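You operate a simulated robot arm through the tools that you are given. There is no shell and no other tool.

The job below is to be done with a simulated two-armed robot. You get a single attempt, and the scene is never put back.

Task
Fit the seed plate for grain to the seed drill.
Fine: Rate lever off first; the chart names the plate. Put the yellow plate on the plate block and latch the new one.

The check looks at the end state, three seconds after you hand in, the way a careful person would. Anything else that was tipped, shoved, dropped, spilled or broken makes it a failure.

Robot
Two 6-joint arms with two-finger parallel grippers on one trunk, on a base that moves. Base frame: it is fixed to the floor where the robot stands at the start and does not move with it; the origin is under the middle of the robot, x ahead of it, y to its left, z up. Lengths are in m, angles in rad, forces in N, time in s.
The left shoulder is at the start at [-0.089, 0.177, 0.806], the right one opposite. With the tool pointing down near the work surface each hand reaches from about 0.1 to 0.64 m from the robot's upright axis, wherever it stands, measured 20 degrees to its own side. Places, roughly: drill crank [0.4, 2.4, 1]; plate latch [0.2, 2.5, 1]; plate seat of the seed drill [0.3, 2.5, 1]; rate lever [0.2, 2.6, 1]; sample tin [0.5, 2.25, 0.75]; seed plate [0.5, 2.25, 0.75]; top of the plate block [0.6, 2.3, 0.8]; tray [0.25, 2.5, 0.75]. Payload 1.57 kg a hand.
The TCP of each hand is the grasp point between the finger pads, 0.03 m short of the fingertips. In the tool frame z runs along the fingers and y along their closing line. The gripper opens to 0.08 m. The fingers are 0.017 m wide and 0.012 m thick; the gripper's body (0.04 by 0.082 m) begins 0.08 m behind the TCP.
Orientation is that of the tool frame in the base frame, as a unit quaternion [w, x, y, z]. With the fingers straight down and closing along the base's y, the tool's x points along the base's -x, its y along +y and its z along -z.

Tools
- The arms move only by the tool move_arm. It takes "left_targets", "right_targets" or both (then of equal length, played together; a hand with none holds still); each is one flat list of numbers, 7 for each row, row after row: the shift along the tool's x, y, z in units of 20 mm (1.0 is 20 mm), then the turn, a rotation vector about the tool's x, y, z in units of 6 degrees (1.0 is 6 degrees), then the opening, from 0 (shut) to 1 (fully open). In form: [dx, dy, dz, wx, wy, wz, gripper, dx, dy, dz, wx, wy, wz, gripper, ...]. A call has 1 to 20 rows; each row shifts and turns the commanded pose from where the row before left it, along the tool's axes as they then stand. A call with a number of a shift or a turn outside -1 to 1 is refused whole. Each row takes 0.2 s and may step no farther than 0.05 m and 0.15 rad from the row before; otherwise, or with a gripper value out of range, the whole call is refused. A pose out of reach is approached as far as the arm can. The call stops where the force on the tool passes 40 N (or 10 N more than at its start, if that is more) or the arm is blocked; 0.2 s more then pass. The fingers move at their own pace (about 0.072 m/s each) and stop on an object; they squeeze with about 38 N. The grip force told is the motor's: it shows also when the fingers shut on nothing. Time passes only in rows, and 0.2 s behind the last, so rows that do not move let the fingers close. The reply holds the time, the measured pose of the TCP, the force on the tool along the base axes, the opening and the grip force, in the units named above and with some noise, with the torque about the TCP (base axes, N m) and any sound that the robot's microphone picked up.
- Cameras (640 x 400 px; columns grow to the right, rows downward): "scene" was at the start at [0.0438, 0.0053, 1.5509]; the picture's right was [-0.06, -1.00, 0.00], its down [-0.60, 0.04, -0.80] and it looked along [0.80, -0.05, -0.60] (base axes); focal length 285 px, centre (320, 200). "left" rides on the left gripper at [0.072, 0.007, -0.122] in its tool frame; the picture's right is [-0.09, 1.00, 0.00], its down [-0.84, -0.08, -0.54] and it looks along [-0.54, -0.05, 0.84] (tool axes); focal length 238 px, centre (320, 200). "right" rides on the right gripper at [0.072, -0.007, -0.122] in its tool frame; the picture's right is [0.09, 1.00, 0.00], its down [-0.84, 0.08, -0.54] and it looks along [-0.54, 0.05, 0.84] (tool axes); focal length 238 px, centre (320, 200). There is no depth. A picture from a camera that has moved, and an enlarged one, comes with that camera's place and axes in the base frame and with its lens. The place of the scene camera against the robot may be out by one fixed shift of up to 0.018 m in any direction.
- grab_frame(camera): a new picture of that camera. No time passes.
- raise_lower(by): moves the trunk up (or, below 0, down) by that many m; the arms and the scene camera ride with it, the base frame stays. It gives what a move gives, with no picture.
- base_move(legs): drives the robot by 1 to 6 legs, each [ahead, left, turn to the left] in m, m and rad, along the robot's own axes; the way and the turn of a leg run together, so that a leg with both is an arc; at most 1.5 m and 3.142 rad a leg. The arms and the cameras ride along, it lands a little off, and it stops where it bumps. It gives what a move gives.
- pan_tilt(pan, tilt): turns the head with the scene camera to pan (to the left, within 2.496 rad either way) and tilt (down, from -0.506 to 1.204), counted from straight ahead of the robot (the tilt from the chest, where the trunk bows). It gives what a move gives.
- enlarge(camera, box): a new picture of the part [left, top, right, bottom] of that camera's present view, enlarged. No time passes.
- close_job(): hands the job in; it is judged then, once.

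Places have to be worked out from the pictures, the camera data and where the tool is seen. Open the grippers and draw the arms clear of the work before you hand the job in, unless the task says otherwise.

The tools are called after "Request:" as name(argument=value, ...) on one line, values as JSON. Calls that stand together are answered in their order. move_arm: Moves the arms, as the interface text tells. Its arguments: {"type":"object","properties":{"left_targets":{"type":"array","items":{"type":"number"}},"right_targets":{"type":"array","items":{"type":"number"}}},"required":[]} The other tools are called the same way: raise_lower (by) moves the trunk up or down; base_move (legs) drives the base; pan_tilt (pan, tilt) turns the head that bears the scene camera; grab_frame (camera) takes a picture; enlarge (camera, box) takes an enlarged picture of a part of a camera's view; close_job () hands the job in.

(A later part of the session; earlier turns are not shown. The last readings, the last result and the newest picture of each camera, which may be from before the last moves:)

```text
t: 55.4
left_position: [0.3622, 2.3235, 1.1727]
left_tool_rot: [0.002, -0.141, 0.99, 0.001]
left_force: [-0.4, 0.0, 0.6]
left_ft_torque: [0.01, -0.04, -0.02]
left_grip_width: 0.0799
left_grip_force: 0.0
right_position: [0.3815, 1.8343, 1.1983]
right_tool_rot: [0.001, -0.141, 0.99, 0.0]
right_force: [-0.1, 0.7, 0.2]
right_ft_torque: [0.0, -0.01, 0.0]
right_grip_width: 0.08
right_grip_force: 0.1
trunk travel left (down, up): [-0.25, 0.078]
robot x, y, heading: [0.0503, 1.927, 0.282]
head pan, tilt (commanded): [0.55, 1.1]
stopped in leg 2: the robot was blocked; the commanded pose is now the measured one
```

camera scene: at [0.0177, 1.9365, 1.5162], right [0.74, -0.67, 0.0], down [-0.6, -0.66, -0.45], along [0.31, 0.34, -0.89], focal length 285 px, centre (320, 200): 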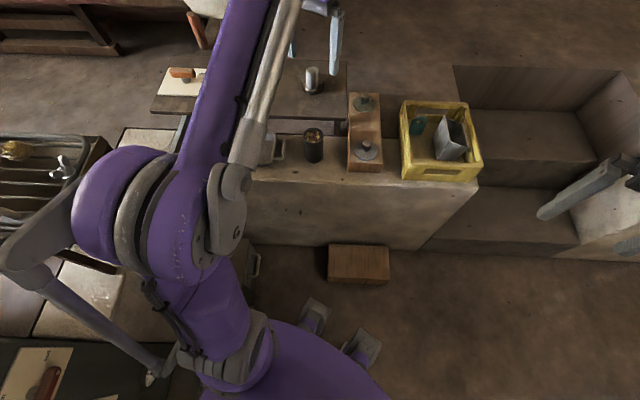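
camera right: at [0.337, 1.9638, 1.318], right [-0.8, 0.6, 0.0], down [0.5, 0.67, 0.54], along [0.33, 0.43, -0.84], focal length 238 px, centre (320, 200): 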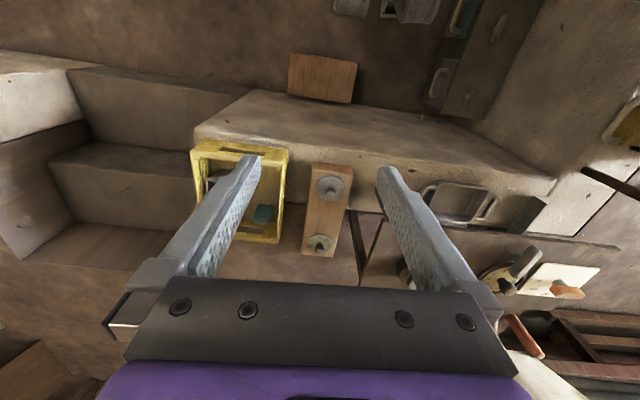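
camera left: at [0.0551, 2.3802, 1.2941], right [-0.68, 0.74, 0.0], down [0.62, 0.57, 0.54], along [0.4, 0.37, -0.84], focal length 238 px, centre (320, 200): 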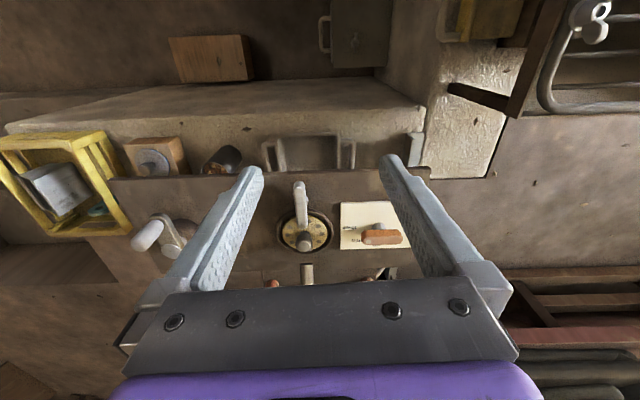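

Blocked at the same distance regardless of heading, so I accept this standing place (footprint is round). Now I carry the left hand at height toward a point above the lever pivot, first translating about 0.2 m of the way.

Request:
move_arm(left_targets=[0.253, 0.957, 0, 0, 0, 0, 1, 0.253, 0.957, 0, 0, 0, 0, 1, 0.253, 0.957, 0, 0, 0, 0, 1, 0.253, 0.957, 0, 0, 0, 0, 1, 0.253, 0.957, 0, 0, 0, 0, 1, 0.253, 0.957, 0, 0, 0, 0, 1, 0.253, 0.957, 0, 0, 0, 0, 1, 0.253, 0.957, 0, 0, 0, 0, 1, 0.253, 0.957, 0, 0, 0, 0, 1, 0.253, 0.957, 0, 0, 0, 0, 1])

Request:
grab_frame(camera="scene")

Request:
grab_frame(camera="left")

```text
t: 57.6
left_position: [0.2612, 2.4935, 1.1721]
left_tool_rot: [0.001, -0.14, 0.99, -0.002]
left_force: [0.5, -0.1, 0.7]
left_ft_torque: [-0.01, -0.04, 0.0]
left_grip_width: 0.0802
left_grip_force: 0.1
right_position: [0.3824, 1.8352, 1.1975]
right_tool_rot: [0.001, -0.141, 0.99, -0.001]
right_force: [-0.3, 0.4, 0.5]
right_ft_torque: [-0.02, 0.04, 0.0]
right_grip_width: 0.08
right_grip_force: 0.0
trunk travel left (down, up): [-0.25, 0.078]
robot x, y, heading: [0.0481, 1.928, 0.282]
head pan, tilt (commanded): [0.55, 1.1]
```

```text
taken
camera scene: at [0.0508, 1.9736, 1.5162], right [0.74, -0.67, 0.0], down [-0.6, -0.66, -0.45], along [0.31, 0.34, -0.89], focal length 285 px, centre (320, 200)
```

scene: 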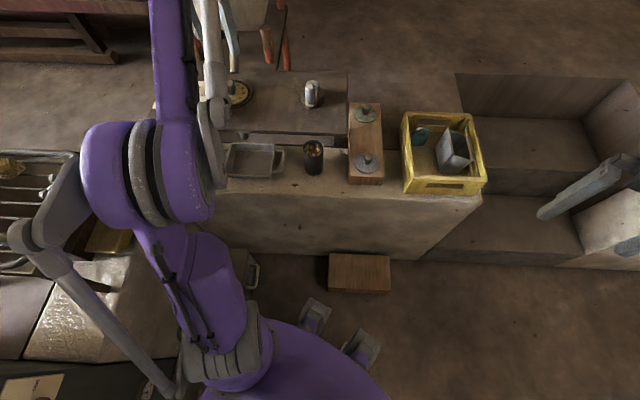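

```text
taken
camera left: at [0.1901, 2.4791, 1.2941], right [-0.19, 0.98, 0.0], down [0.82, 0.16, 0.54], along [0.53, 0.1, -0.84], focal length 238 px, centre (320, 200)
```

left: 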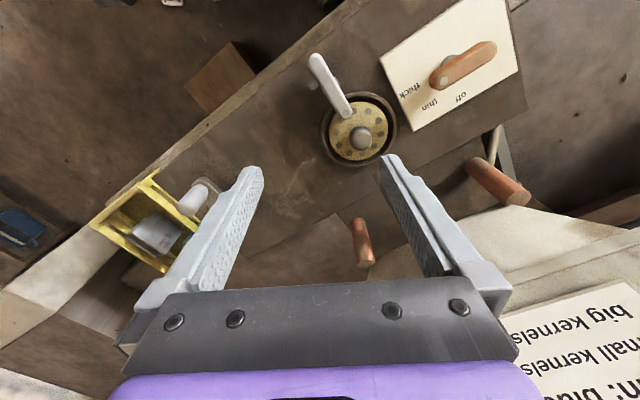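

The arm reaches well and the view of the dial is good. I enlarge it to confirm the labels and re-measure.

Request:
enlarge(camera="left", box=[290, 0, 530, 150])

```text
2.67 times, centred on (410, 75) of left
camera zoom: at [0.1901, 2.4791, 1.2941], right [-0.19, 0.98, 0.0], down [0.82, 0.16, 0.54], along [0.53, 0.1, -0.84], focal length 636 px, centre (80, 533)
```

zoom: 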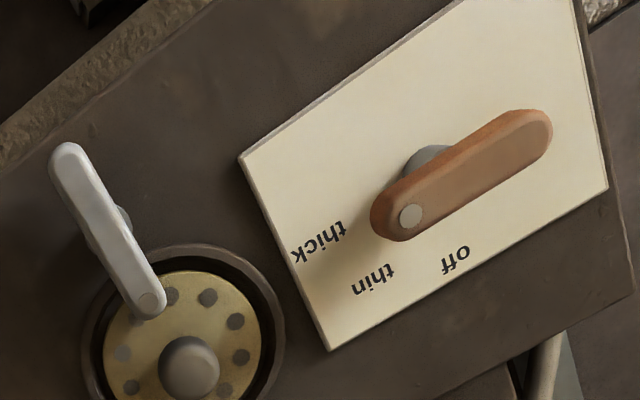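

Measurements agree: pivot (0.177, 2.628), bar pointing to "thick" at about −46°, "off" at +46° (world). I move above the pivot at the present height and turn the gripper 62° clockwise so it closes across the bar.

Request:
move_arm(left_targets=[0.271, 0.954, 0, 0, 0, 0, 1, 0.271, 0.954, 0, 0, 0, 0, 1, 0.271, 0.954, 0, 0, 0, 0, 1, 0.271, 0.954, 0, 0, 0, 0, 1, 0.271, 0.954, 0, 0, 0, 0, 1, 0.271, 0.954, 0, 0, 0, 0, 1, 0.271, 0.954, 0, 0, 0, 0, 1, 0.271, 0.954, 0, 0, 0, 0, 1, 0, 0, 0, 0, 0, 0.943, 1, 0, 0, 0, 0, 0, 0.943, 1, 0, 0, 0, 0, 0, 0.943, 1, 0, 0, 0, 0, 0, 0.943, 1, 0, 0, 0, 0, 0, 0.943, 1, 0, 0, 0, 0, 0, 0.943, 1, 0, 0, 0, 0, 0, 0.943, 1, 0, 0, 0, 0, 0, 0.943, 1, 0, 0, 0, 0, 0, 0.943, 1, 0, 0, 0, 0, 0, 0.943, 1, 0, 0, 0, 0, 0, 0.943, 1])

Request:
grab_frame(camera="left")

Request:
pan_tilt(pan=0.9, tilt=0.5)

Request:
grab_frame(camera="scene")

```text
t: 61.6
left_position: [0.1756, 2.6242, 1.1685]
left_tool_rot: [0.0, 0.393, 0.919, 0.0]
left_force: [-0.1, -0.5, 1.0]
left_ft_torque: [0.0, 0.02, -0.01]
left_grip_width: 0.0801
left_grip_force: 0.0
left hand out of reach, approached as far as the arm can: row 9
right_position: [0.3821, 1.8348, 1.1982]
right_tool_rot: [0.001, -0.141, 0.99, 0.0]
right_force: [0.0, -0.4, -0.7]
right_ft_torque: [0.02, 0.01, -0.03]
right_grip_width: 0.08
right_grip_force: 0.1
trunk travel left (down, up): [-0.25, 0.078]
robot x, y, heading: [0.051, 1.9241, 0.282]
head pan, tilt (commanded): [0.55, 1.1]
```

```text
taken
camera left: at [0.1312, 2.68, 1.2906], right [0.78, 0.62, 0.0], down [0.52, -0.66, 0.54], along [0.34, -0.42, -0.84], focal length 238 px, centre (320, 200)
```

left: 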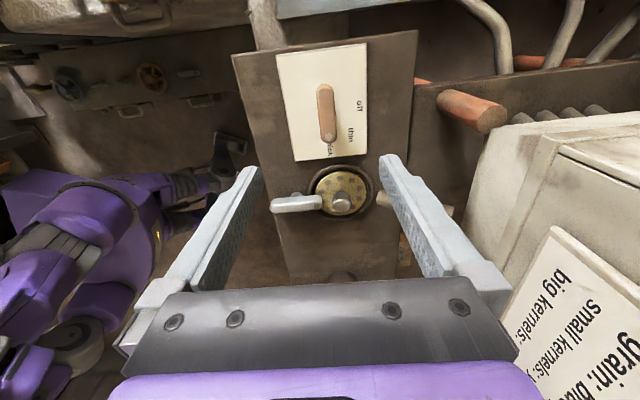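

```text
t: 62.6
left_position: [0.1775, 2.623, 1.1673]
left_tool_rot: [0.001, 0.392, 0.92, 0.001]
left_force: [0.0, -0.3, -0.1]
left_ft_torque: [-0.02, 0.01, 0.03]
left_grip_width: 0.0802
left_grip_force: 0.1
right_position: [0.3824, 1.8357, 1.1974]
right_tool_rot: [0.001, -0.141, 0.99, -0.001]
right_force: [-0.3, 1.0, -0.1]
right_ft_torque: [0.0, 0.0, 0.02]
right_grip_width: 0.0802
right_grip_force: 0.2
trunk travel left (down, up): [-0.25, 0.078]
robot x, y, heading: [0.0464, 1.9281, 0.284]
head pan, tilt (commanded): [0.901, 0.499]
```

```text
taken
camera scene: at [0.0429, 2.0106, 1.5638], right [0.93, -0.38, 0.0], down [-0.18, -0.44, -0.88], along [0.33, 0.81, -0.48], focal length 285 px, centre (320, 200)
```

scene: 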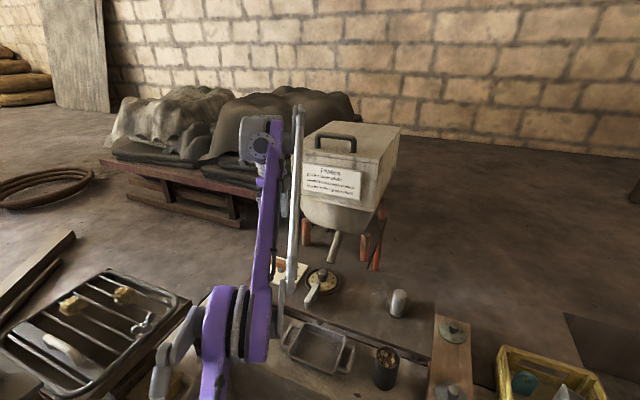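

The hand is above the lever at the edge of reach (z 1.167); lowering will help. I enlarge the left view to fine-align with the bar.

Request:
enlarge(camera="left", box=[250, 40, 410, 140])

```text
4.00 times, centred on (330, 90) of left
camera zoom: at [0.131, 2.6799, 1.2906], right [0.78, 0.62, 0.0], down [0.52, -0.66, 0.54], along [0.34, -0.42, -0.84], focal length 953 px, centre (280, 640)
```

zoom: 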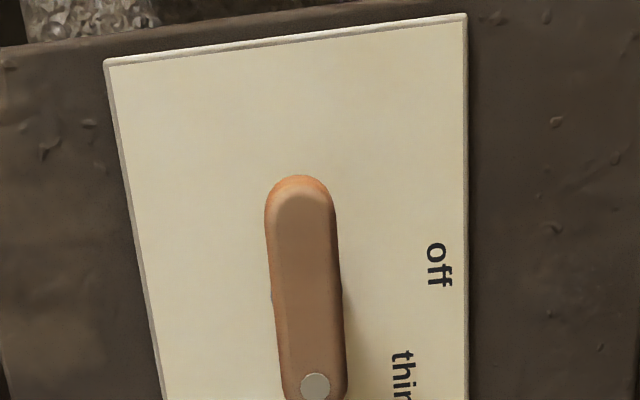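

The bar is 10 mm off in the closing direction and 5 mm along; I descend 0.1 m first, which brings the hand into full reach, and then read the pose.

Request:
move_arm(left_targets=[0.04, 0.08, 0.8, 0, 0, 0, 1, 0.04, 0.08, 0.8, 0, 0, 0, 1, 0.04, 0.08, 0.8, 0, 0, 0, 1, 0.04, 0.08, 0.8, 0, 0, 0, 1, 0.04, 0.08, 0.9, 0, 0, 0, 1, 0.04, 0.08, 0.9, 0, 0, 0, 1])

Request:
grab_frame(camera="left")

Request:
grab_frame(camera="scene")

```text
t: 64.0
left_position: [0.1801, 2.6346, 1.0691]
left_tool_rot: [0.001, 0.391, 0.92, 0.001]
left_force: [-0.2, -0.4, 0.5]
left_ft_torque: [0.03, 0.0, -0.01]
left_grip_width: 0.0802
left_grip_force: 0.1
right_position: [0.3818, 1.8342, 1.1968]
right_tool_rot: [0.001, -0.14, 0.99, 0.0]
right_force: [-0.2, 0.8, -0.3]
right_ft_torque: [-0.02, 0.05, -0.02]
right_grip_width: 0.08
right_grip_force: 0.1
trunk travel left (down, up): [-0.25, 0.078]
robot x, y, heading: [0.0528, 1.9292, 0.278]
head pan, tilt (commanded): [0.901, 0.499]
```

```text
taken
camera left: at [0.1348, 2.6904, 1.1909], right [0.78, 0.62, 0.0], down [0.52, -0.66, 0.54], along [0.34, -0.42, -0.84], focal length 238 px, centre (320, 200)
```

left: 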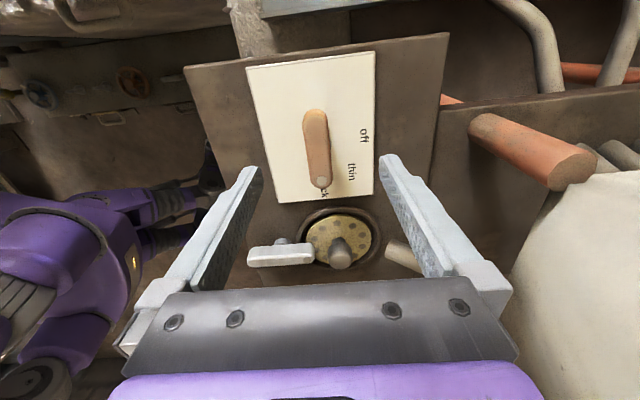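

```text
taken
camera scene: at [0.0429, 2.0107, 1.5639], right [0.93, -0.38, 0.0], down [-0.18, -0.44, -0.88], along [0.33, 0.81, -0.48], focal length 285 px, centre (320, 200)
```

scene: 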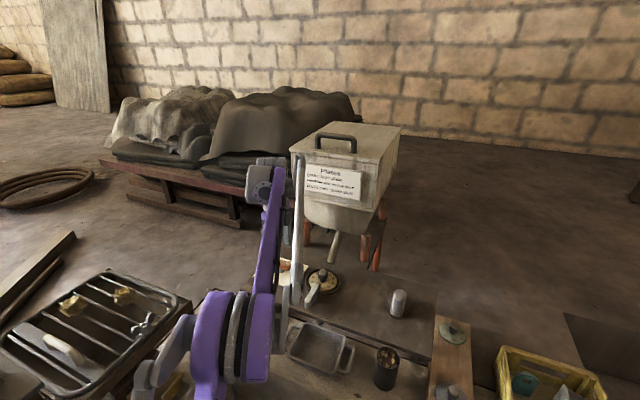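

The bar is now centred between the fingers within 2 mm. I lower 50 mm so the fingertips straddle the bar just above the card, then close.

Request:
move_arm(left_targets=[0.05, 0, 0.8, 0, 0, 0, 1, 0.03, 0, 0.8, 0, 0, 0, 1, 0, 0, 0.5, 0, 0, 0, 1, 0, 0, 0.4, 0, 0, 0, 1])

Request:
grab_frame(camera="left")

```text
t: 65.0
left_position: [0.1808, 2.6347, 1.0194]
left_tool_rot: [0.0, 0.391, 0.92, 0.001]
left_force: [-0.1, -0.9, -1.0]
left_ft_torque: [0.04, 0.01, -0.01]
left_grip_width: 0.0799
left_grip_force: 0.0
right_position: [0.3825, 1.8341, 1.1973]
right_tool_rot: [0.0, -0.141, 0.99, 0.0]
right_force: [0.9, -1.4, -0.2]
right_ft_torque: [0.01, 0.0, 0.0]
right_grip_width: 0.0801
right_grip_force: 0.0
trunk travel left (down, up): [-0.25, 0.078]
robot x, y, heading: [0.0493, 1.9266, 0.281]
head pan, tilt (commanded): [0.901, 0.499]
```

```text
taken
camera left: at [0.134, 2.6913, 1.1411], right [0.78, 0.62, 0.0], down [0.52, -0.66, 0.54], along [0.34, -0.42, -0.84], focal length 238 px, centre (320, 200)
```

left: 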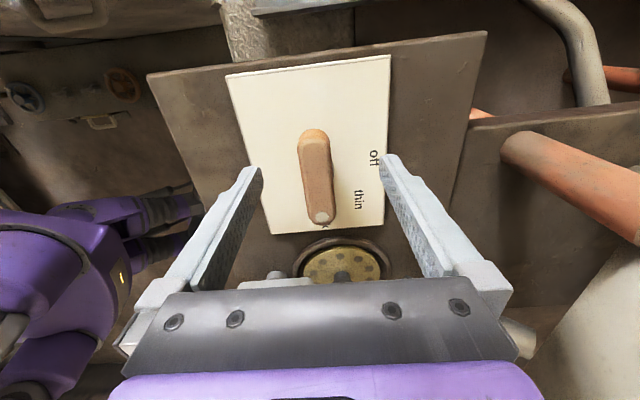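

The bar lies centred between the pads. I close the gripper on it and turn 90° counterclockwise (negative about the tool's down axis).

Request:
move_arm(left_targets=[0, 0, 0, 0, 0, 0, 0, 0, 0, 0, 0, 0, 0, 0, 0, 0, 0, 0, 0, 0, 0, 0, 0, 0, 0, 0, 0, 0])

Request:
move_arm(left_targets=[0, 0, 0, 0, 0, -0.9, 0, 0, 0, 0, 0, 0, -0.9, 0, 0, 0, 0, 0, 0, -0.9, 0, 0, 0, 0, 0, 0, -0.9, 0, 0, 0, 0, 0, 0, -0.9, 0, 0, 0, 0, 0, 0, -0.9, 0, 0, 0, 0, 0, 0, -0.9, 0, 0, 0, 0, 0, 0, -0.9, 0])

Request:
grab_frame(camera="left")

```text
t: 66.0
left_position: [0.1783, 2.6345, 1.019]
left_tool_rot: [0.0, 0.391, 0.92, 0.001]
left_force: [-6.7, -12.0, -10.5]
left_ft_torque: [-0.37, 0.2, -0.04]
left_grip_width: 0.0217
left_grip_force: 34.8
right_position: [0.3828, 1.8344, 1.1976]
right_tool_rot: [0.001, -0.141, 0.99, 0.0]
right_force: [-0.6, -0.4, -0.2]
right_ft_torque: [0.01, 0.0, 0.02]
right_grip_width: 0.08
right_grip_force: 0.1
trunk travel left (down, up): [-0.25, 0.078]
robot x, y, heading: [0.0504, 1.9275, 0.282]
head pan, tilt (commanded): [0.901, 0.499]
```

```text
t: 67.2
left_position: [0.1776, 2.6328, 1.0204]
left_tool_rot: [0.001, 0.17, 0.985, -0.004]
left_force: [-4.7, -7.0, -4.4]
left_ft_torque: [-0.55, -0.35, -0.04]
left_grip_width: 0.0218
left_grip_force: 35.1
right_position: [0.3818, 1.8344, 1.1977]
right_tool_rot: [0.001, -0.142, 0.99, 0.001]
right_force: [-0.5, -0.4, -0.1]
right_ft_torque: [0.0, 0.03, 0.03]
right_grip_width: 0.0801
right_grip_force: 0.1
trunk travel left (down, up): [-0.25, 0.078]
robot x, y, heading: [0.0505, 1.9246, 0.281]
head pan, tilt (commanded): [0.901, 0.499]
stopped in row 6 (left hand): the force on the tool passed its limit at 41 N (the readings are from after the stop); the commanded pose is now the measured one
```

```text
taken
camera left: at [0.1121, 2.6642, 1.1412], right [0.42, 0.91, -0.01], down [0.76, -0.35, 0.54], along [0.49, -0.23, -0.84], focal length 238 px, centre (320, 200)
```

left: 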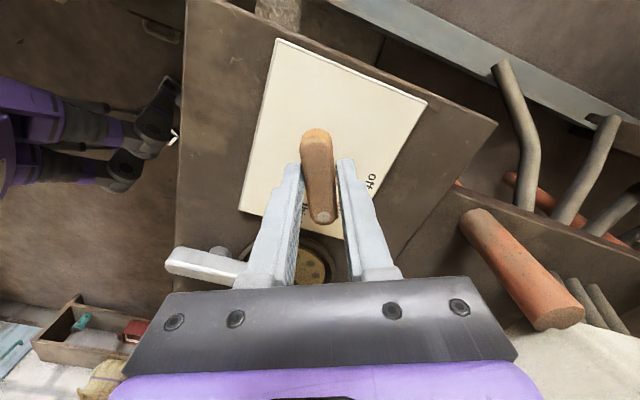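

The lever followed 26° and the hand's side load stopped the call (held slightly off the pivot). I loosen the grip to a slight clearance so the fingers only turn the bar, and go on counterclockwise.

Request:
move_arm(left_targets=[0, 0, 0, 0, 0, 0, 0.31, 0, 0, 0, 0, 0, -0.8, 0.31, 0, 0, 0, 0, 0, -0.8, 0.31, 0, 0, 0, 0, 0, -0.8, 0.31, 0, 0, 0, 0, 0, -0.8, 0.31, 0, 0, 0, 0, 0, -0.8, 0.31, 0, 0, 0, 0, 0, -0.8, 0.31])

Request:
grab_frame(camera="left")

```text
t: 68.8
left_position: [0.1783, 2.6331, 1.0179]
left_tool_rot: [-0.001, -0.081, 0.997, -0.003]
left_force: [-1.2, -1.7, 0.4]
left_ft_torque: [-0.05, 0.01, -0.03]
left_grip_width: 0.0265
left_grip_force: 0.2
right_position: [0.382, 1.8344, 1.1974]
right_tool_rot: [0.002, -0.141, 0.99, 0.0]
right_force: [-0.4, -0.5, 0.8]
right_ft_torque: [-0.03, 0.0, -0.01]
right_grip_width: 0.0798
right_grip_force: 0.1
trunk travel left (down, up): [-0.25, 0.078]
robot x, y, heading: [0.0484, 1.9265, 0.282]
head pan, tilt (commanded): [0.901, 0.499]
```

```text
taken
camera left: at [0.1064, 2.6291, 1.1411], right [-0.07, 1.0, 0.0], down [0.84, 0.06, 0.54], along [0.54, 0.03, -0.84], focal length 238 px, centre (320, 200)
```

left: 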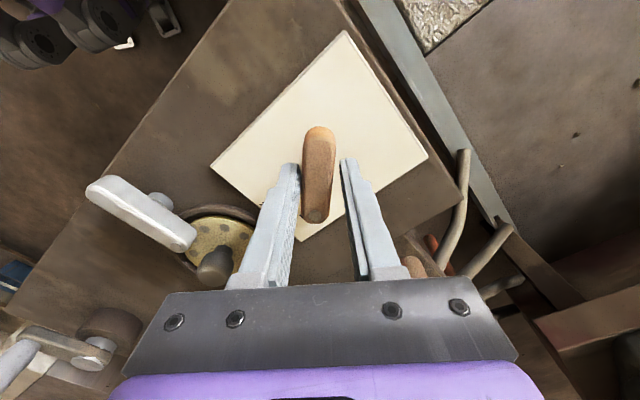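

The lever keeps turning freely. Another ~40° should bring it to "off"; I go on in the same way.

Request:
move_arm(left_targets=[0, 0, 0, 0, 0, -0.8, 0.31, 0, 0, 0, 0, 0, -0.8, 0.31, 0, 0, 0, 0, 0, -0.8, 0.31, 0, 0, 0, 0, 0, -0.8, 0.31, 0, 0, 0, 0, 0, -0.8, 0.31, 0, 0, 0, 0, 0, -0.8, 0.31, 0, 0, 0, 0, 0, -0.8, 0.31])

Request:
grab_frame(camera="left")

```text
t: 70.4
left_position: [0.1795, 2.6331, 1.0181]
left_tool_rot: [-0.001, -0.366, 0.931, -0.003]
left_force: [3.1, -1.3, 1.2]
left_ft_torque: [-0.03, -0.06, 0.02]
left_grip_width: 0.0268
left_grip_force: 1.1
right_position: [0.3841, 1.8352, 1.1961]
right_tool_rot: [0.0, -0.141, 0.99, 0.0]
right_force: [0.6, 1.0, 0.0]
right_ft_torque: [0.02, 0.0, -0.02]
right_grip_width: 0.08
right_grip_force: 0.0
trunk travel left (down, up): [-0.25, 0.078]
robot x, y, heading: [0.0479, 1.9227, 0.284]
head pan, tilt (commanded): [0.901, 0.499]
```

```text
taken
camera left: at [0.1218, 2.5904, 1.1413], right [-0.61, 0.79, 0.0], down [0.67, 0.52, 0.54], along [0.43, 0.33, -0.84], focal length 238 px, centre (320, 200)
```

left: 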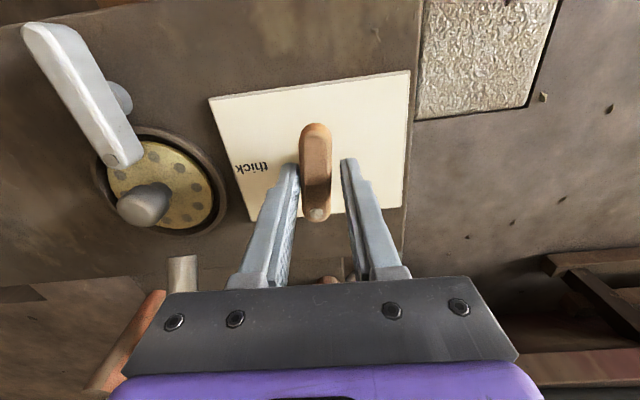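

The dot end now points nearly to "off" (about 36° of 46° by measurement, with slack in the grip). I turn 10° more.

Request:
move_arm(left_targets=[0, 0, 0, 0, 0, -0.85, 0.31, 0, 0, 0, 0, 0, -0.85, 0.31])

Request:
grab_frame(camera="left")

```text
t: 71.0
left_position: [0.178, 2.6334, 1.0194]
left_tool_rot: [-0.002, -0.447, 0.894, -0.002]
left_force: [1.3, -3.3, 0.4]
left_ft_torque: [-0.01, -0.01, -0.03]
left_grip_width: 0.0274
left_grip_force: 1.8
right_position: [0.3827, 1.8339, 1.1973]
right_tool_rot: [0.0, -0.141, 0.99, 0.001]
right_force: [0.4, 0.1, -0.3]
right_ft_torque: [-0.01, 0.02, 0.0]
right_grip_width: 0.0802
right_grip_force: 0.1
trunk travel left (down, up): [-0.25, 0.078]
robot x, y, heading: [0.0459, 1.9258, 0.282]
head pan, tilt (commanded): [0.901, 0.499]
```

```text
taken
camera left: at [0.1302, 2.5805, 1.1412], right [-0.74, 0.67, 0.0], down [0.57, 0.63, 0.54], along [0.36, 0.4, -0.84], focal length 238 px, centre (320, 200)
```

left: 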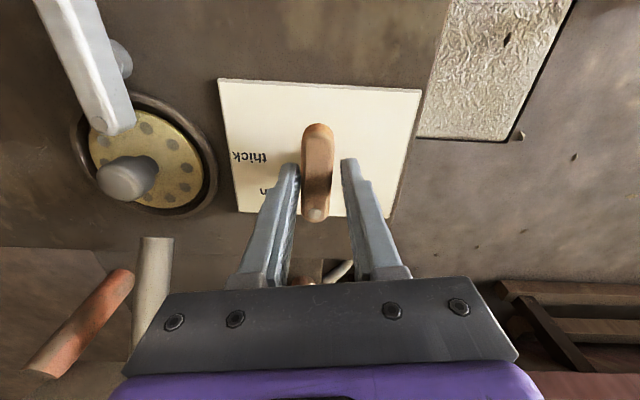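

The bar measures at about 45°, i.e. on "off". I open the gripper and rise to check it.

Request:
move_arm(left_targets=[0, 0, 0, 0, 0, 0, 0.6, 0, 0, 0, 0, 0, 0, 1, 0, 0, 0, 0, 0, 0, 1, 0, 0, -0.9, 0, 0, 0, 1, 0, 0, -0.9, 0, 0, 0, 1, 0, 0, -0.9, 0, 0, 0, 1, 0, 0, -0.9, 0, 0, 0, 1, 0, 0, -0.9, 0, 0, 0, 1])

Request:
grab_frame(camera="left")

Request:
enlarge(camera="left", box=[160, 60, 420, 222])

```text
t: 72.8
left_position: [0.1793, 2.6351, 1.1086]
left_tool_rot: [-0.002, -0.446, 0.895, -0.002]
left_force: [0.4, -0.5, 0.4]
left_ft_torque: [-0.03, 0.01, -0.03]
left_grip_width: 0.0799
left_grip_force: 0.2
right_position: [0.382, 1.8344, 1.1972]
right_tool_rot: [0.0, -0.141, 0.99, 0.0]
right_force: [-1.0, 0.0, -0.1]
right_ft_torque: [0.03, 0.01, -0.01]
right_grip_width: 0.0799
right_grip_force: 0.1
trunk travel left (down, up): [-0.25, 0.078]
robot x, y, heading: [0.0458, 1.9305, 0.288]
head pan, tilt (commanded): [0.901, 0.499]
```

```text
taken
camera left: at [0.13, 2.5815, 1.2316], right [-0.74, 0.67, 0.0], down [0.57, 0.62, 0.54], along [0.36, 0.4, -0.84], focal length 238 px, centre (320, 200)
```

left: 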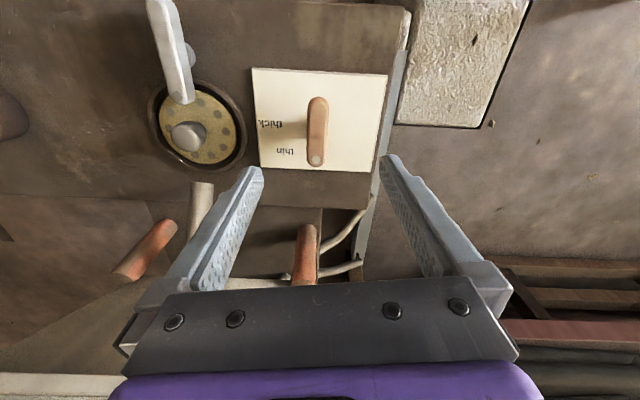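

```text
2.46 times, centred on (290, 141) of left
camera zoom: at [0.13, 2.5815, 1.2316], right [-0.74, 0.67, 0.0], down [0.57, 0.62, 0.54], along [0.36, 0.4, -0.84], focal length 587 px, centre (394, 345)
```

zoom: 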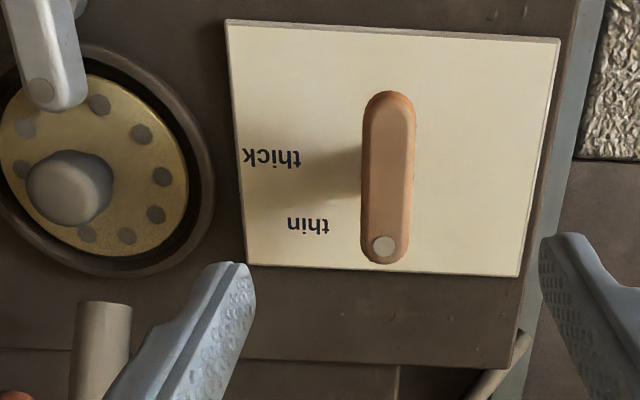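

The lever now points squarely away at "off" (its bar covers the label; thin and thick are free). Next I go above the latch pivot to turn the latch away from the plate.

Request:
move_arm(left_targets=[0.706, -0.988, 0, 0, 0, 0, 1, 0.706, -0.988, 0, 0, 0, 0, 1, 0.706, -0.988, 0, 0, 0, 0, 1, 0.706, -0.988, 0, 0, 0, 0, 1, 0.706, -0.988, 0, 0, 0, 0, 1, 0.706, -0.988, 0, 0, 0, 0, 1, 0, 0, 0, 0, 0, 0.9, 1, 0, 0, 0, 0, 0, 0.9, 1])

Request:
grab_frame(camera="left")

Request:
enlarge(camera="left", box=[220, 80, 420, 205])

```text
t: 74.6
left_position: [0.2221, 2.4938, 1.1097]
left_tool_rot: [-0.001, -0.359, 0.933, -0.001]
left_force: [0.2, 0.1, 0.6]
left_ft_torque: [0.04, -0.02, 0.01]
left_grip_width: 0.08
left_grip_force: 0.1
right_position: [0.3821, 1.8348, 1.1969]
right_tool_rot: [0.001, -0.141, 0.99, 0.0]
right_force: [0.0, -0.3, -0.2]
right_ft_torque: [-0.01, -0.01, 0.0]
right_grip_width: 0.0798
right_grip_force: 0.2
trunk travel left (down, up): [-0.25, 0.078]
robot x, y, heading: [0.0534, 1.925, 0.284]
head pan, tilt (commanded): [0.901, 0.499]
```

```text
taken
camera left: at [0.1648, 2.452, 1.2316], right [-0.6, 0.8, 0.0], down [0.67, 0.51, 0.54], along [0.43, 0.32, -0.84], focal length 238 px, centre (320, 200)
```

left: 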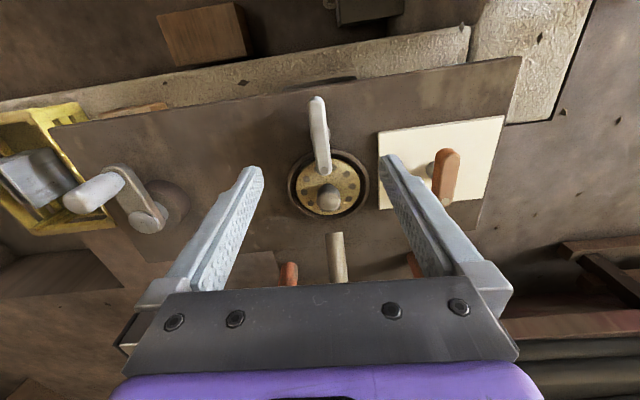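

```text
3.20 times, centred on (320, 142) of left
camera zoom: at [0.1648, 2.452, 1.2316], right [-0.6, 0.8, 0.0], down [0.67, 0.51, 0.54], along [0.43, 0.32, -0.84], focal length 763 px, centre (320, 384)
```

zoom: 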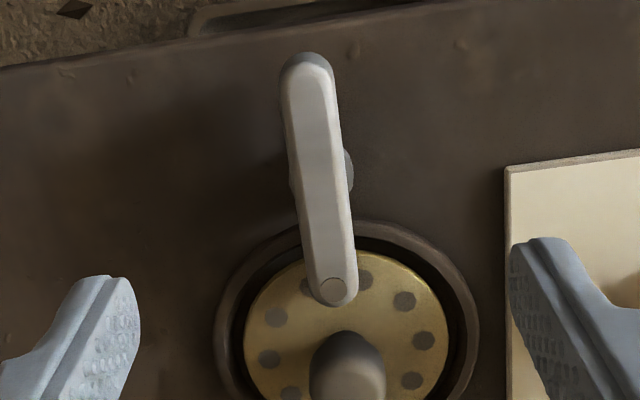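

The bar is aligned with the fingers; its pivot is 5 mm ahead of the TCP. I correct that, lower to z≈1.018, and close loosely around the bar.

Request:
move_arm(left_targets=[-0.26, 0, 0.6, 0, 0, 0, 1, 0, 0, 0.9, 0, 0, 0, 1, 0, 0, 0.9, 0, 0, 0, 1, 0, 0, 0.9, 0, 0, 0, 1, 0, 0, 0.8, 0, 0, 0, 1, 0, 0, 0.45, 0, 0, 0, 1])

Request:
grab_frame(camera="left")

```text
t: 76.0
left_position: [0.2274, 2.4978, 1.0176]
left_tool_rot: [-0.001, -0.36, 0.933, -0.003]
left_force: [-0.6, -0.6, -0.4]
left_ft_torque: [-0.02, 0.04, -0.02]
left_grip_width: 0.08
left_grip_force: 0.0
right_position: [0.3813, 1.8351, 1.1974]
right_tool_rot: [0.001, -0.141, 0.99, -0.001]
right_force: [0.8, -0.2, 0.5]
right_ft_torque: [-0.03, 0.03, 0.0]
right_grip_width: 0.0802
right_grip_force: 0.0
trunk travel left (down, up): [-0.25, 0.078]
robot x, y, heading: [0.0518, 1.9283, 0.285]
head pan, tilt (commanded): [0.901, 0.499]
```

```text
taken
camera left: at [0.1688, 2.4555, 1.1399], right [-0.6, 0.8, 0.0], down [0.67, 0.51, 0.54], along [0.43, 0.32, -0.84], focal length 238 px, centre (320, 200)
```

left: 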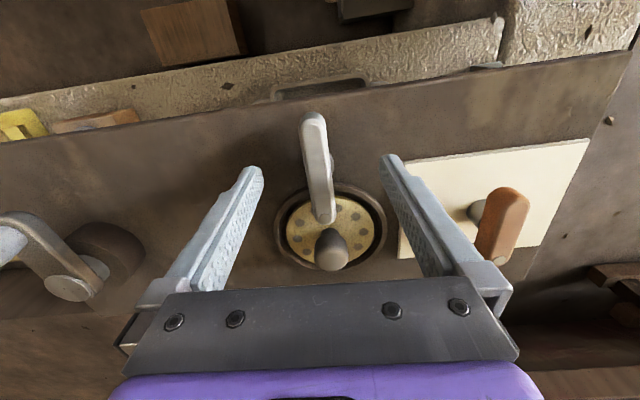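

The latch bar sits between the open fingers, clear of the knob. I close loosely and turn it clockwise (away from the plate), starting with 30°.

Request:
move_arm(left_targets=[0, 0, 0, 0, 0, 0, 0.27, 0, 0, 0, 0, 0, 0, 0.27, 0, 0, 0, 0, 0, 0, 0.27, 0, 0, 0, 0, 0, 0, 0.27, 0, 0, 0, 0, 0, 0.8, 0.27, 0, 0, 0, 0, 0, 0.8, 0.27, 0, 0, 0, 0, 0, 0.8, 0.27, 0, 0, 0, 0, 0, 0.8, 0.27, 0, 0, 0, 0, 0, 0.8, 0.27])

Request:
grab_frame(camera="left")

```text
t: 78.0
left_position: [0.2266, 2.4976, 1.0183]
left_tool_rot: [-0.001, -0.158, 0.987, -0.001]
left_force: [0.5, -0.9, -0.3]
left_ft_torque: [0.01, 0.05, 0.03]
left_grip_width: 0.0224
left_grip_force: 0.2
right_position: [0.3824, 1.8349, 1.1972]
right_tool_rot: [0.001, -0.142, 0.99, 0.001]
right_force: [-0.1, -1.1, 0.4]
right_ft_torque: [-0.05, 0.02, 0.0]
right_grip_width: 0.08
right_grip_force: 0.1
trunk travel left (down, up): [-0.25, 0.078]
robot x, y, heading: [0.0507, 1.929, 0.278]
head pan, tilt (commanded): [0.901, 0.499]
```

```text
taken
camera left: at [0.1561, 2.4826, 1.1406], right [-0.22, 0.98, 0.0], down [0.82, 0.19, 0.54], along [0.53, 0.12, -0.84], focal length 238 px, centre (320, 200)
```

left: 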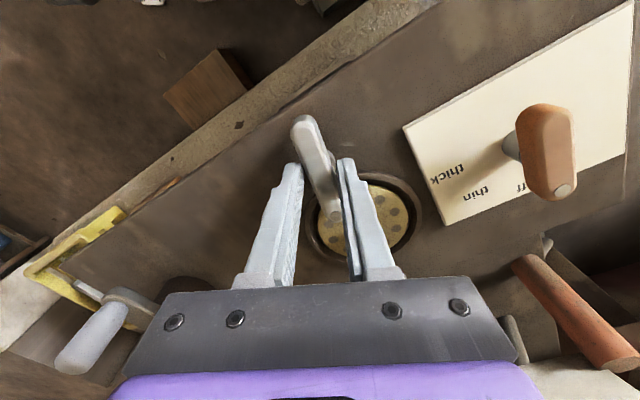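

The latch follows with some slack (bar now ~12° turned). I narrow the gap a little and go on turning clockwise.

Request:
move_arm(left_targets=[0, 0, 0, 0, 0, 0.8, 0.23, 0, 0, 0, 0, 0, 0.8, 0.23, 0, 0, 0, 0, 0, 0.8, 0.23, 0, 0, 0, 0, 0, 0.8, 0.23, 0, 0, 0, 0, 0, 0.8, 0.23, 0, 0, 0, 0, 0, 0.8, 0.23, 0, 0, 0, 0, 0, 0.8, 0.23, 0, 0, 0, 0, 0, 0.8, 0.23])

Request:
grab_frame(camera="left")

```text
t: 79.8
left_position: [0.2266, 2.4982, 1.0182]
left_tool_rot: [0.0, 0.177, 0.984, -0.003]
left_force: [1.5, 3.9, 1.4]
left_ft_torque: [0.13, -0.03, 0.02]
left_grip_width: 0.0216
left_grip_force: 1.7
right_position: [0.3822, 1.8352, 1.1978]
right_tool_rot: [0.001, -0.142, 0.99, -0.001]
right_force: [0.5, 1.5, -1.1]
right_ft_torque: [0.02, -0.01, 0.02]
right_grip_width: 0.0802
right_grip_force: 0.1
trunk travel left (down, up): [-0.25, 0.078]
robot x, y, heading: [0.052, 1.9242, 0.281]
head pan, tilt (commanded): [0.901, 0.499]
```

```text
taken
camera left: at [0.1614, 2.5302, 1.14], right [0.43, 0.9, -0.01], down [0.76, -0.36, 0.54], along [0.49, -0.24, -0.84], focal length 238 px, centre (320, 200)
```

left: 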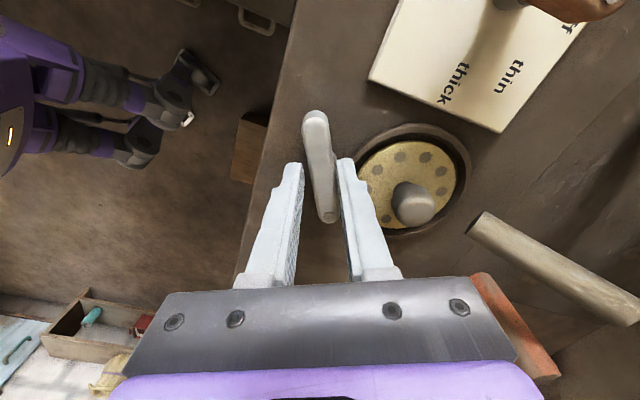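

The latch end has left the plate. I turn about 30° more for ample clearance.

Request:
move_arm(left_targets=[0, 0, 0, 0, 0, 0.8, 0.23, 0, 0, 0, 0, 0, 0.8, 0.23, 0, 0, 0, 0, 0, 0.8, 0.23, 0, 0, 0, 0, 0, 0.8, 0.23, 0, 0, 0, 0, 0, 0.8, 0.23])

Request:
grab_frame(camera="left")

```text
t: 81.0
left_position: [0.2264, 2.4984, 1.0191]
left_tool_rot: [0.002, 0.378, 0.926, -0.003]
left_force: [1.2, 3.2, -1.5]
left_ft_torque: [0.1, -0.05, -0.01]
left_grip_width: 0.0218
left_grip_force: 1.9
right_position: [0.3827, 1.8356, 1.198]
right_tool_rot: [0.001, -0.141, 0.99, -0.001]
right_force: [0.5, 0.4, 0.0]
right_ft_torque: [0.01, 0.0, -0.01]
right_grip_width: 0.0799
right_grip_force: 0.0
trunk travel left (down, up): [-0.25, 0.078]
robot x, y, heading: [0.0513, 1.9243, 0.281]
head pan, tilt (commanded): [0.901, 0.499]
```

```text
taken
camera left: at [0.1798, 2.554, 1.14], right [0.76, 0.65, 0.0], down [0.55, -0.64, 0.54], along [0.35, -0.42, -0.84], focal length 238 px, centre (320, 200)
```

left: 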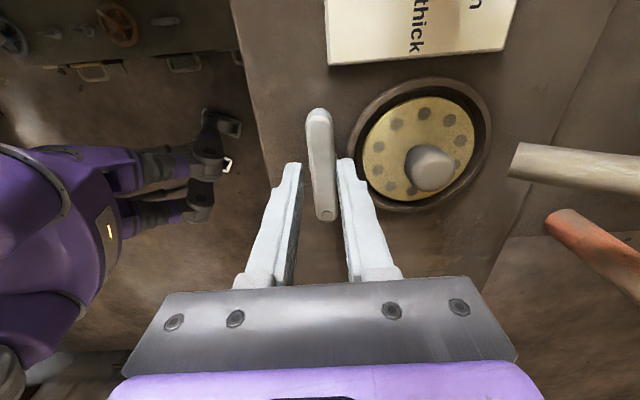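

The latch is turned about 80° away. I open only halfway (so the finger does not touch the knob), rise, and look at the result.

Request:
move_arm(left_targets=[0, 0, 0, 0, 0, 0, 0.45, 0, 0, 0, 0, 0, 0, 0.45, 0, 0, -0.8, 0, 0, 0, 0.45, 0, 0, -0.9, 0, 0, 0, 0.45, 0, 0, -0.9, 0, 0, 0, 0.45, 0, 0, -0.9, 0, 0, 0, 0.6, 0, 0, -0.9, 0, 0, 0, 1])

Request:
grab_frame(camera="left")

Request:
enlarge(camera="left", box=[250, 40, 450, 165])

```text
t: 82.6
left_position: [0.2267, 2.4981, 1.1058]
left_tool_rot: [0.001, 0.376, 0.926, -0.003]
left_force: [-0.5, -0.6, 0.1]
left_ft_torque: [-0.02, 0.02, 0.01]
left_grip_width: 0.08
left_grip_force: 0.0
right_position: [0.3826, 1.8352, 1.1974]
right_tool_rot: [0.001, -0.14, 0.99, 0.001]
right_force: [0.2, 0.9, 0.2]
right_ft_torque: [-0.02, -0.02, -0.02]
right_grip_width: 0.0801
right_grip_force: 0.1
trunk travel left (down, up): [-0.25, 0.078]
robot x, y, heading: [0.0505, 1.9296, 0.283]
head pan, tilt (commanded): [0.901, 0.499]
```

```text
taken
camera left: at [0.1792, 2.5538, 1.2285], right [0.76, 0.65, 0.0], down [0.55, -0.64, 0.54], along [0.35, -0.42, -0.84], focal length 238 px, centre (320, 200)
```

left: 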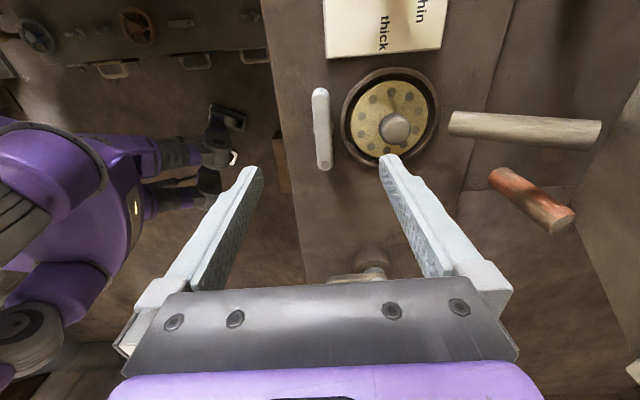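

```text
3.20 times, centred on (350, 102) of left
camera zoom: at [0.1792, 2.5538, 1.2285], right [0.76, 0.65, 0.0], down [0.55, -0.64, 0.54], along [0.35, -0.42, -0.84], focal length 763 px, centre (224, 512)
```

zoom: 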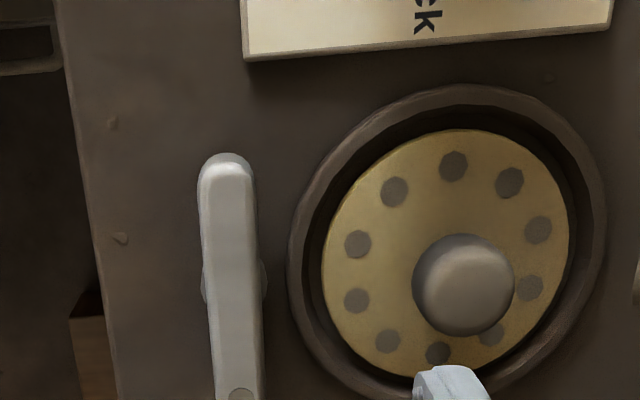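

The latch is clear of the plate and the knob sits near (0.2715, 2.549); the seed spout ends about 6 cm behind it, so I'll grip with the fingers left/right of the knob. I turn the hand back ~86° and move half-way toward the knob at safe height, then check hopper clearance.

Request:
move_arm(left_targets=[0, 0, 0, 0, 0, -0.96, 1, 0, 0, 0, 0, 0, -0.96, 1, 0, 0, 0, 0, 0, -0.96, 1, 0, 0, 0, 0, 0, -0.96, 1, 0, 0, 0, 0, 0, -0.96, 1, 0, 0, 0, 0, 0, -0.96, 1, 0, 0, 0, 0, 0, -0.96, 1, 0, 0, 0, 0, 0, -0.96, 1, 0, 0, 0, 0, 0, -0.96, 1, 0, 0, 0, 0, 0, -0.96, 1, 0, 0, 0, 0, 0, -0.96, 1, 0, 0, 0, 0, 0, -0.96, 1, 0, 0, 0, 0, 0, -0.96, 1, 0, 0, 0, 0, 0, -0.96, 1, 0, 0, 0, 0, 0, -0.96, 1, -0.8, 0.09, 0, 0, 0, 0, 1, -0.8, 0.09, 0, 0, 0, 0, 1])

Request:
grab_frame(camera="left")

Request:
pan_tilt(pan=0.7, tilt=0.6)

Request:
grab_frame(camera="scene")

```text
t: 86.2
left_position: [0.2468, 2.5228, 1.1059]
left_tool_rot: [-0.001, -0.36, 0.933, -0.002]
left_force: [0.1, -0.4, 0.1]
left_ft_torque: [0.01, 0.0, -0.03]
left_grip_width: 0.0801
left_grip_force: 0.0
right_position: [0.382, 1.8346, 1.1977]
right_tool_rot: [0.001, -0.14, 0.99, -0.001]
right_force: [-0.2, -0.4, -0.2]
right_ft_torque: [-0.01, -0.04, -0.01]
right_grip_width: 0.0799
right_grip_force: 0.1
trunk travel left (down, up): [-0.25, 0.078]
robot x, y, heading: [0.0469, 1.9261, 0.283]
head pan, tilt (commanded): [0.901, 0.499]
```

```text
taken
camera left: at [0.1899, 2.4804, 1.2286], right [-0.6, 0.8, 0.0], down [0.67, 0.51, 0.54], along [0.43, 0.32, -0.84], focal length 238 px, centre (320, 200)
```

left: 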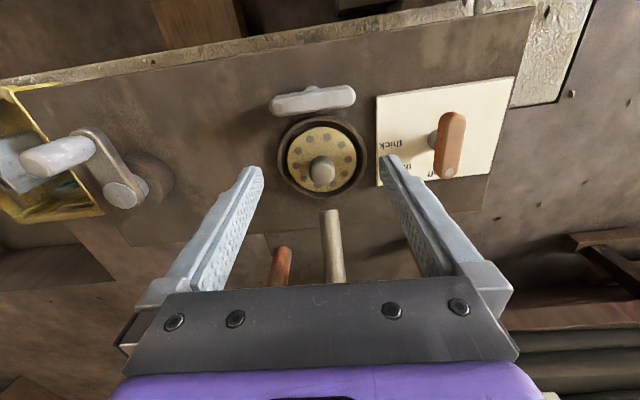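

```text
t: 86.9
left_position: [0.249, 2.5226, 1.1067]
left_tool_rot: [-0.001, -0.359, 0.933, -0.002]
left_force: [0.8, 0.0, 0.0]
left_ft_torque: [-0.01, -0.02, 0.01]
left_grip_width: 0.0799
left_grip_force: 0.1
right_position: [0.3821, 1.835, 1.1982]
right_tool_rot: [0.0, -0.141, 0.99, 0.0]
right_force: [0.2, 0.4, -0.8]
right_ft_torque: [0.0, 0.01, -0.03]
right_grip_width: 0.0797
right_grip_force: 0.0
trunk travel left (down, up): [-0.25, 0.078]
robot x, y, heading: [0.0497, 1.9239, 0.279]
head pan, tilt (commanded): [0.7, 0.6]
```

```text
taken
camera scene: at [0.0574, 1.9997, 1.5549], right [0.83, -0.55, 0.0], down [-0.31, -0.47, -0.83], along [0.46, 0.69, -0.56], focal length 285 px, centre (320, 200)
```

scene: 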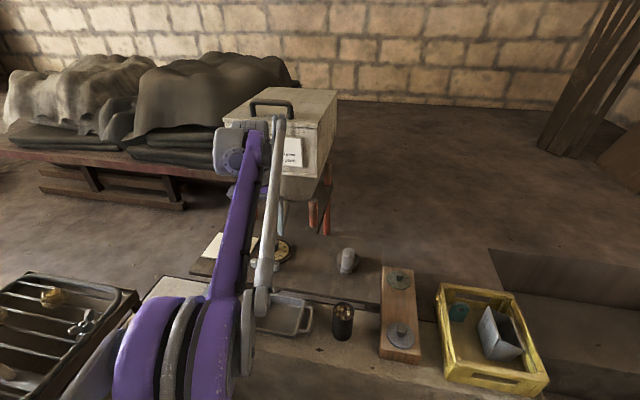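

The wrist is in front of the hopper; I zoom in on that clearance and on the knob.

Request:
enlarge(camera="scene", box=[180, 70, 380, 195])

Request:
enlarge(camera="left", box=[240, 100, 400, 200])

```text
3.20 times, centred on (280, 132) of scene
camera zoom: at [0.0574, 1.9997, 1.5549], right [0.83, -0.55, 0.0], down [-0.31, -0.47, -0.83], along [0.46, 0.69, -0.56], focal length 912 px, centre (448, 416)
```

zoom: 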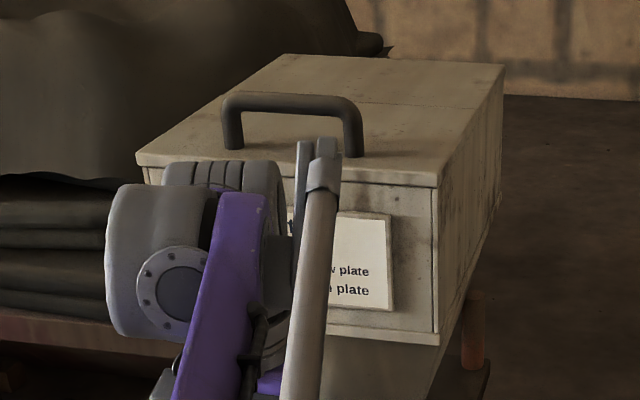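

```text
4.00 times, centred on (320, 150) of left
camera zoom: at [0.1896, 2.4799, 1.2288], right [-0.6, 0.8, 0.0], down [0.67, 0.51, 0.54], along [0.43, 0.32, -0.84], focal length 953 px, centre (320, 400)
```

zoom: 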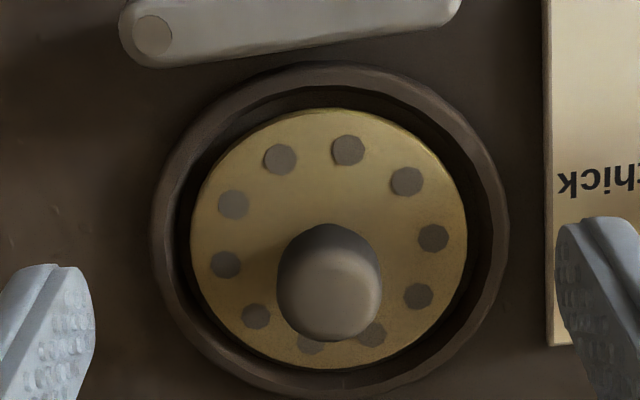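

Knob measured 34 mm ahead of the TCP and centred sideways. I move forward that much in small steps at height; estimated wrist clearance to the hopper is about 4 cm.

Request:
move_arm(left_targets=[-0.6, 0, 0, 0, 0, 0, 1, -0.6, 0, 0, 0, 0, 0, 1, -0.5, 0, 0, 0, 0, 0, 1])

Request:
enlarge(camera="left", box=[200, 60, 440, 210])

Request:
enlarge(camera="scene", box=[180, 70, 380, 195])

```text
t: 87.7
left_position: [0.274, 2.5457, 1.1066]
left_tool_rot: [-0.001, -0.36, 0.933, -0.002]
left_force: [-0.9, 0.2, 0.6]
left_ft_torque: [-0.01, -0.01, -0.01]
left_grip_width: 0.0802
left_grip_force: 0.0
right_position: [0.3817, 1.8355, 1.1977]
right_tool_rot: [0.001, -0.141, 0.99, 0.0]
right_force: [-0.1, 0.4, -1.0]
right_ft_torque: [-0.03, 0.01, 0.0]
right_grip_width: 0.0802
right_grip_force: 0.0
trunk travel left (down, up): [-0.25, 0.078]
robot x, y, heading: [0.0499, 1.9228, 0.285]
head pan, tilt (commanded): [0.7, 0.6]
```

```text
2.67 times, centred on (320, 135) of left
camera zoom: at [0.2153, 2.5033, 1.2283], right [-0.6, 0.8, 0.0], down [0.67, 0.51, 0.54], along [0.43, 0.32, -0.84], focal length 636 px, centre (320, 373)
```

zoom: 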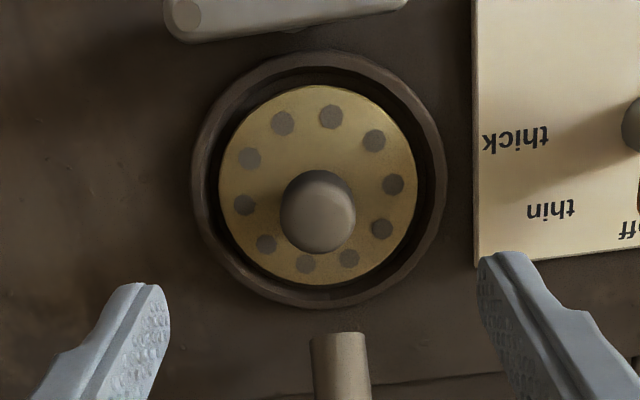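

```text
3.20 times, centred on (280, 132) of scene
camera zoom: at [0.0577, 2.0001, 1.5548], right [0.83, -0.56, 0.0], down [-0.31, -0.47, -0.82], along [0.46, 0.69, -0.57], focal length 912 px, centre (448, 416)
```

zoom: 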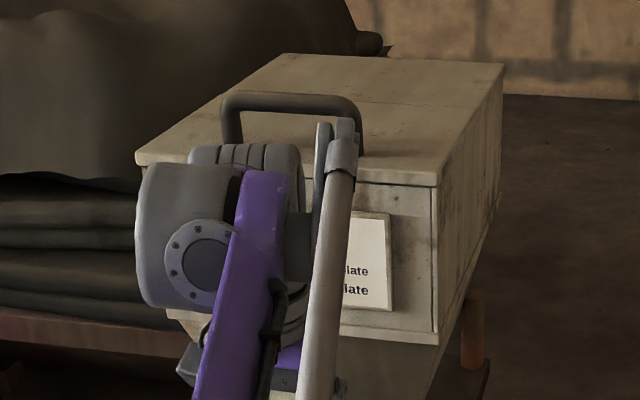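

The knob is centred within 1 mm below the TCP. I lower in small steps with the fingers open; the force guard watches for hopper contact.

Request:
move_arm(left_targets=[0, 0, 0.6, 0, 0, 0, 1, 0, 0, 0.6, 0, 0, 0, 1, 0, 0, 0.6, 0, 0, 0, 1, 0, 0, 0.6, 0, 0, 0, 1])

Request:
enlarge(camera="scene", box=[180, 70, 380, 195])

Request:
grab_frame(camera="left")

```text
t: 88.7
left_position: [0.2733, 2.5453, 1.0575]
left_tool_rot: [-0.002, -0.36, 0.933, -0.002]
left_force: [-0.5, -0.4, -0.4]
left_ft_torque: [-0.04, 0.01, 0.0]
left_grip_width: 0.08
left_grip_force: 0.1
right_position: [0.3818, 1.8356, 1.1975]
right_tool_rot: [0.001, -0.14, 0.99, 0.001]
right_force: [0.5, 0.6, 0.3]
right_ft_torque: [0.01, 0.01, -0.02]
right_grip_width: 0.0799
right_grip_force: 0.2
trunk travel left (down, up): [-0.25, 0.078]
robot x, y, heading: [0.0509, 1.9261, 0.284]
head pan, tilt (commanded): [0.7, 0.6]
```

```text
3.20 times, centred on (280, 132) of scene
camera zoom: at [0.0575, 1.9998, 1.5548], right [0.83, -0.56, 0.0], down [-0.31, -0.47, -0.83], along [0.46, 0.69, -0.56], focal length 912 px, centre (448, 416)
```

zoom: 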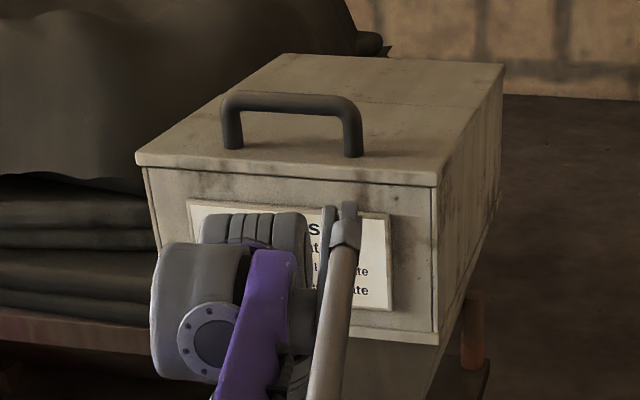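

```text
taken
camera left: at [0.2151, 2.5027, 1.1808], right [-0.6, 0.8, 0.0], down [0.67, 0.51, 0.54], along [0.43, 0.32, -0.84], focal length 238 px, centre (320, 200)
```

left: 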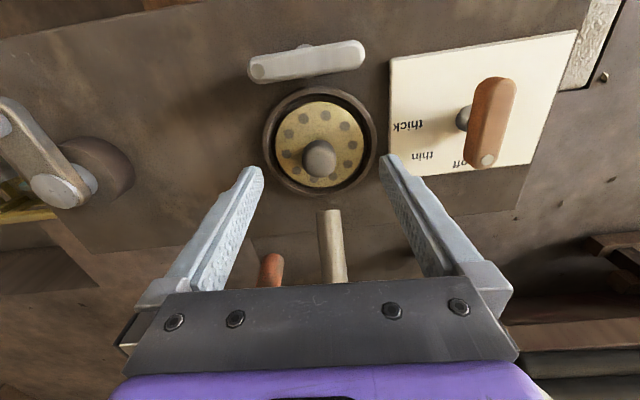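

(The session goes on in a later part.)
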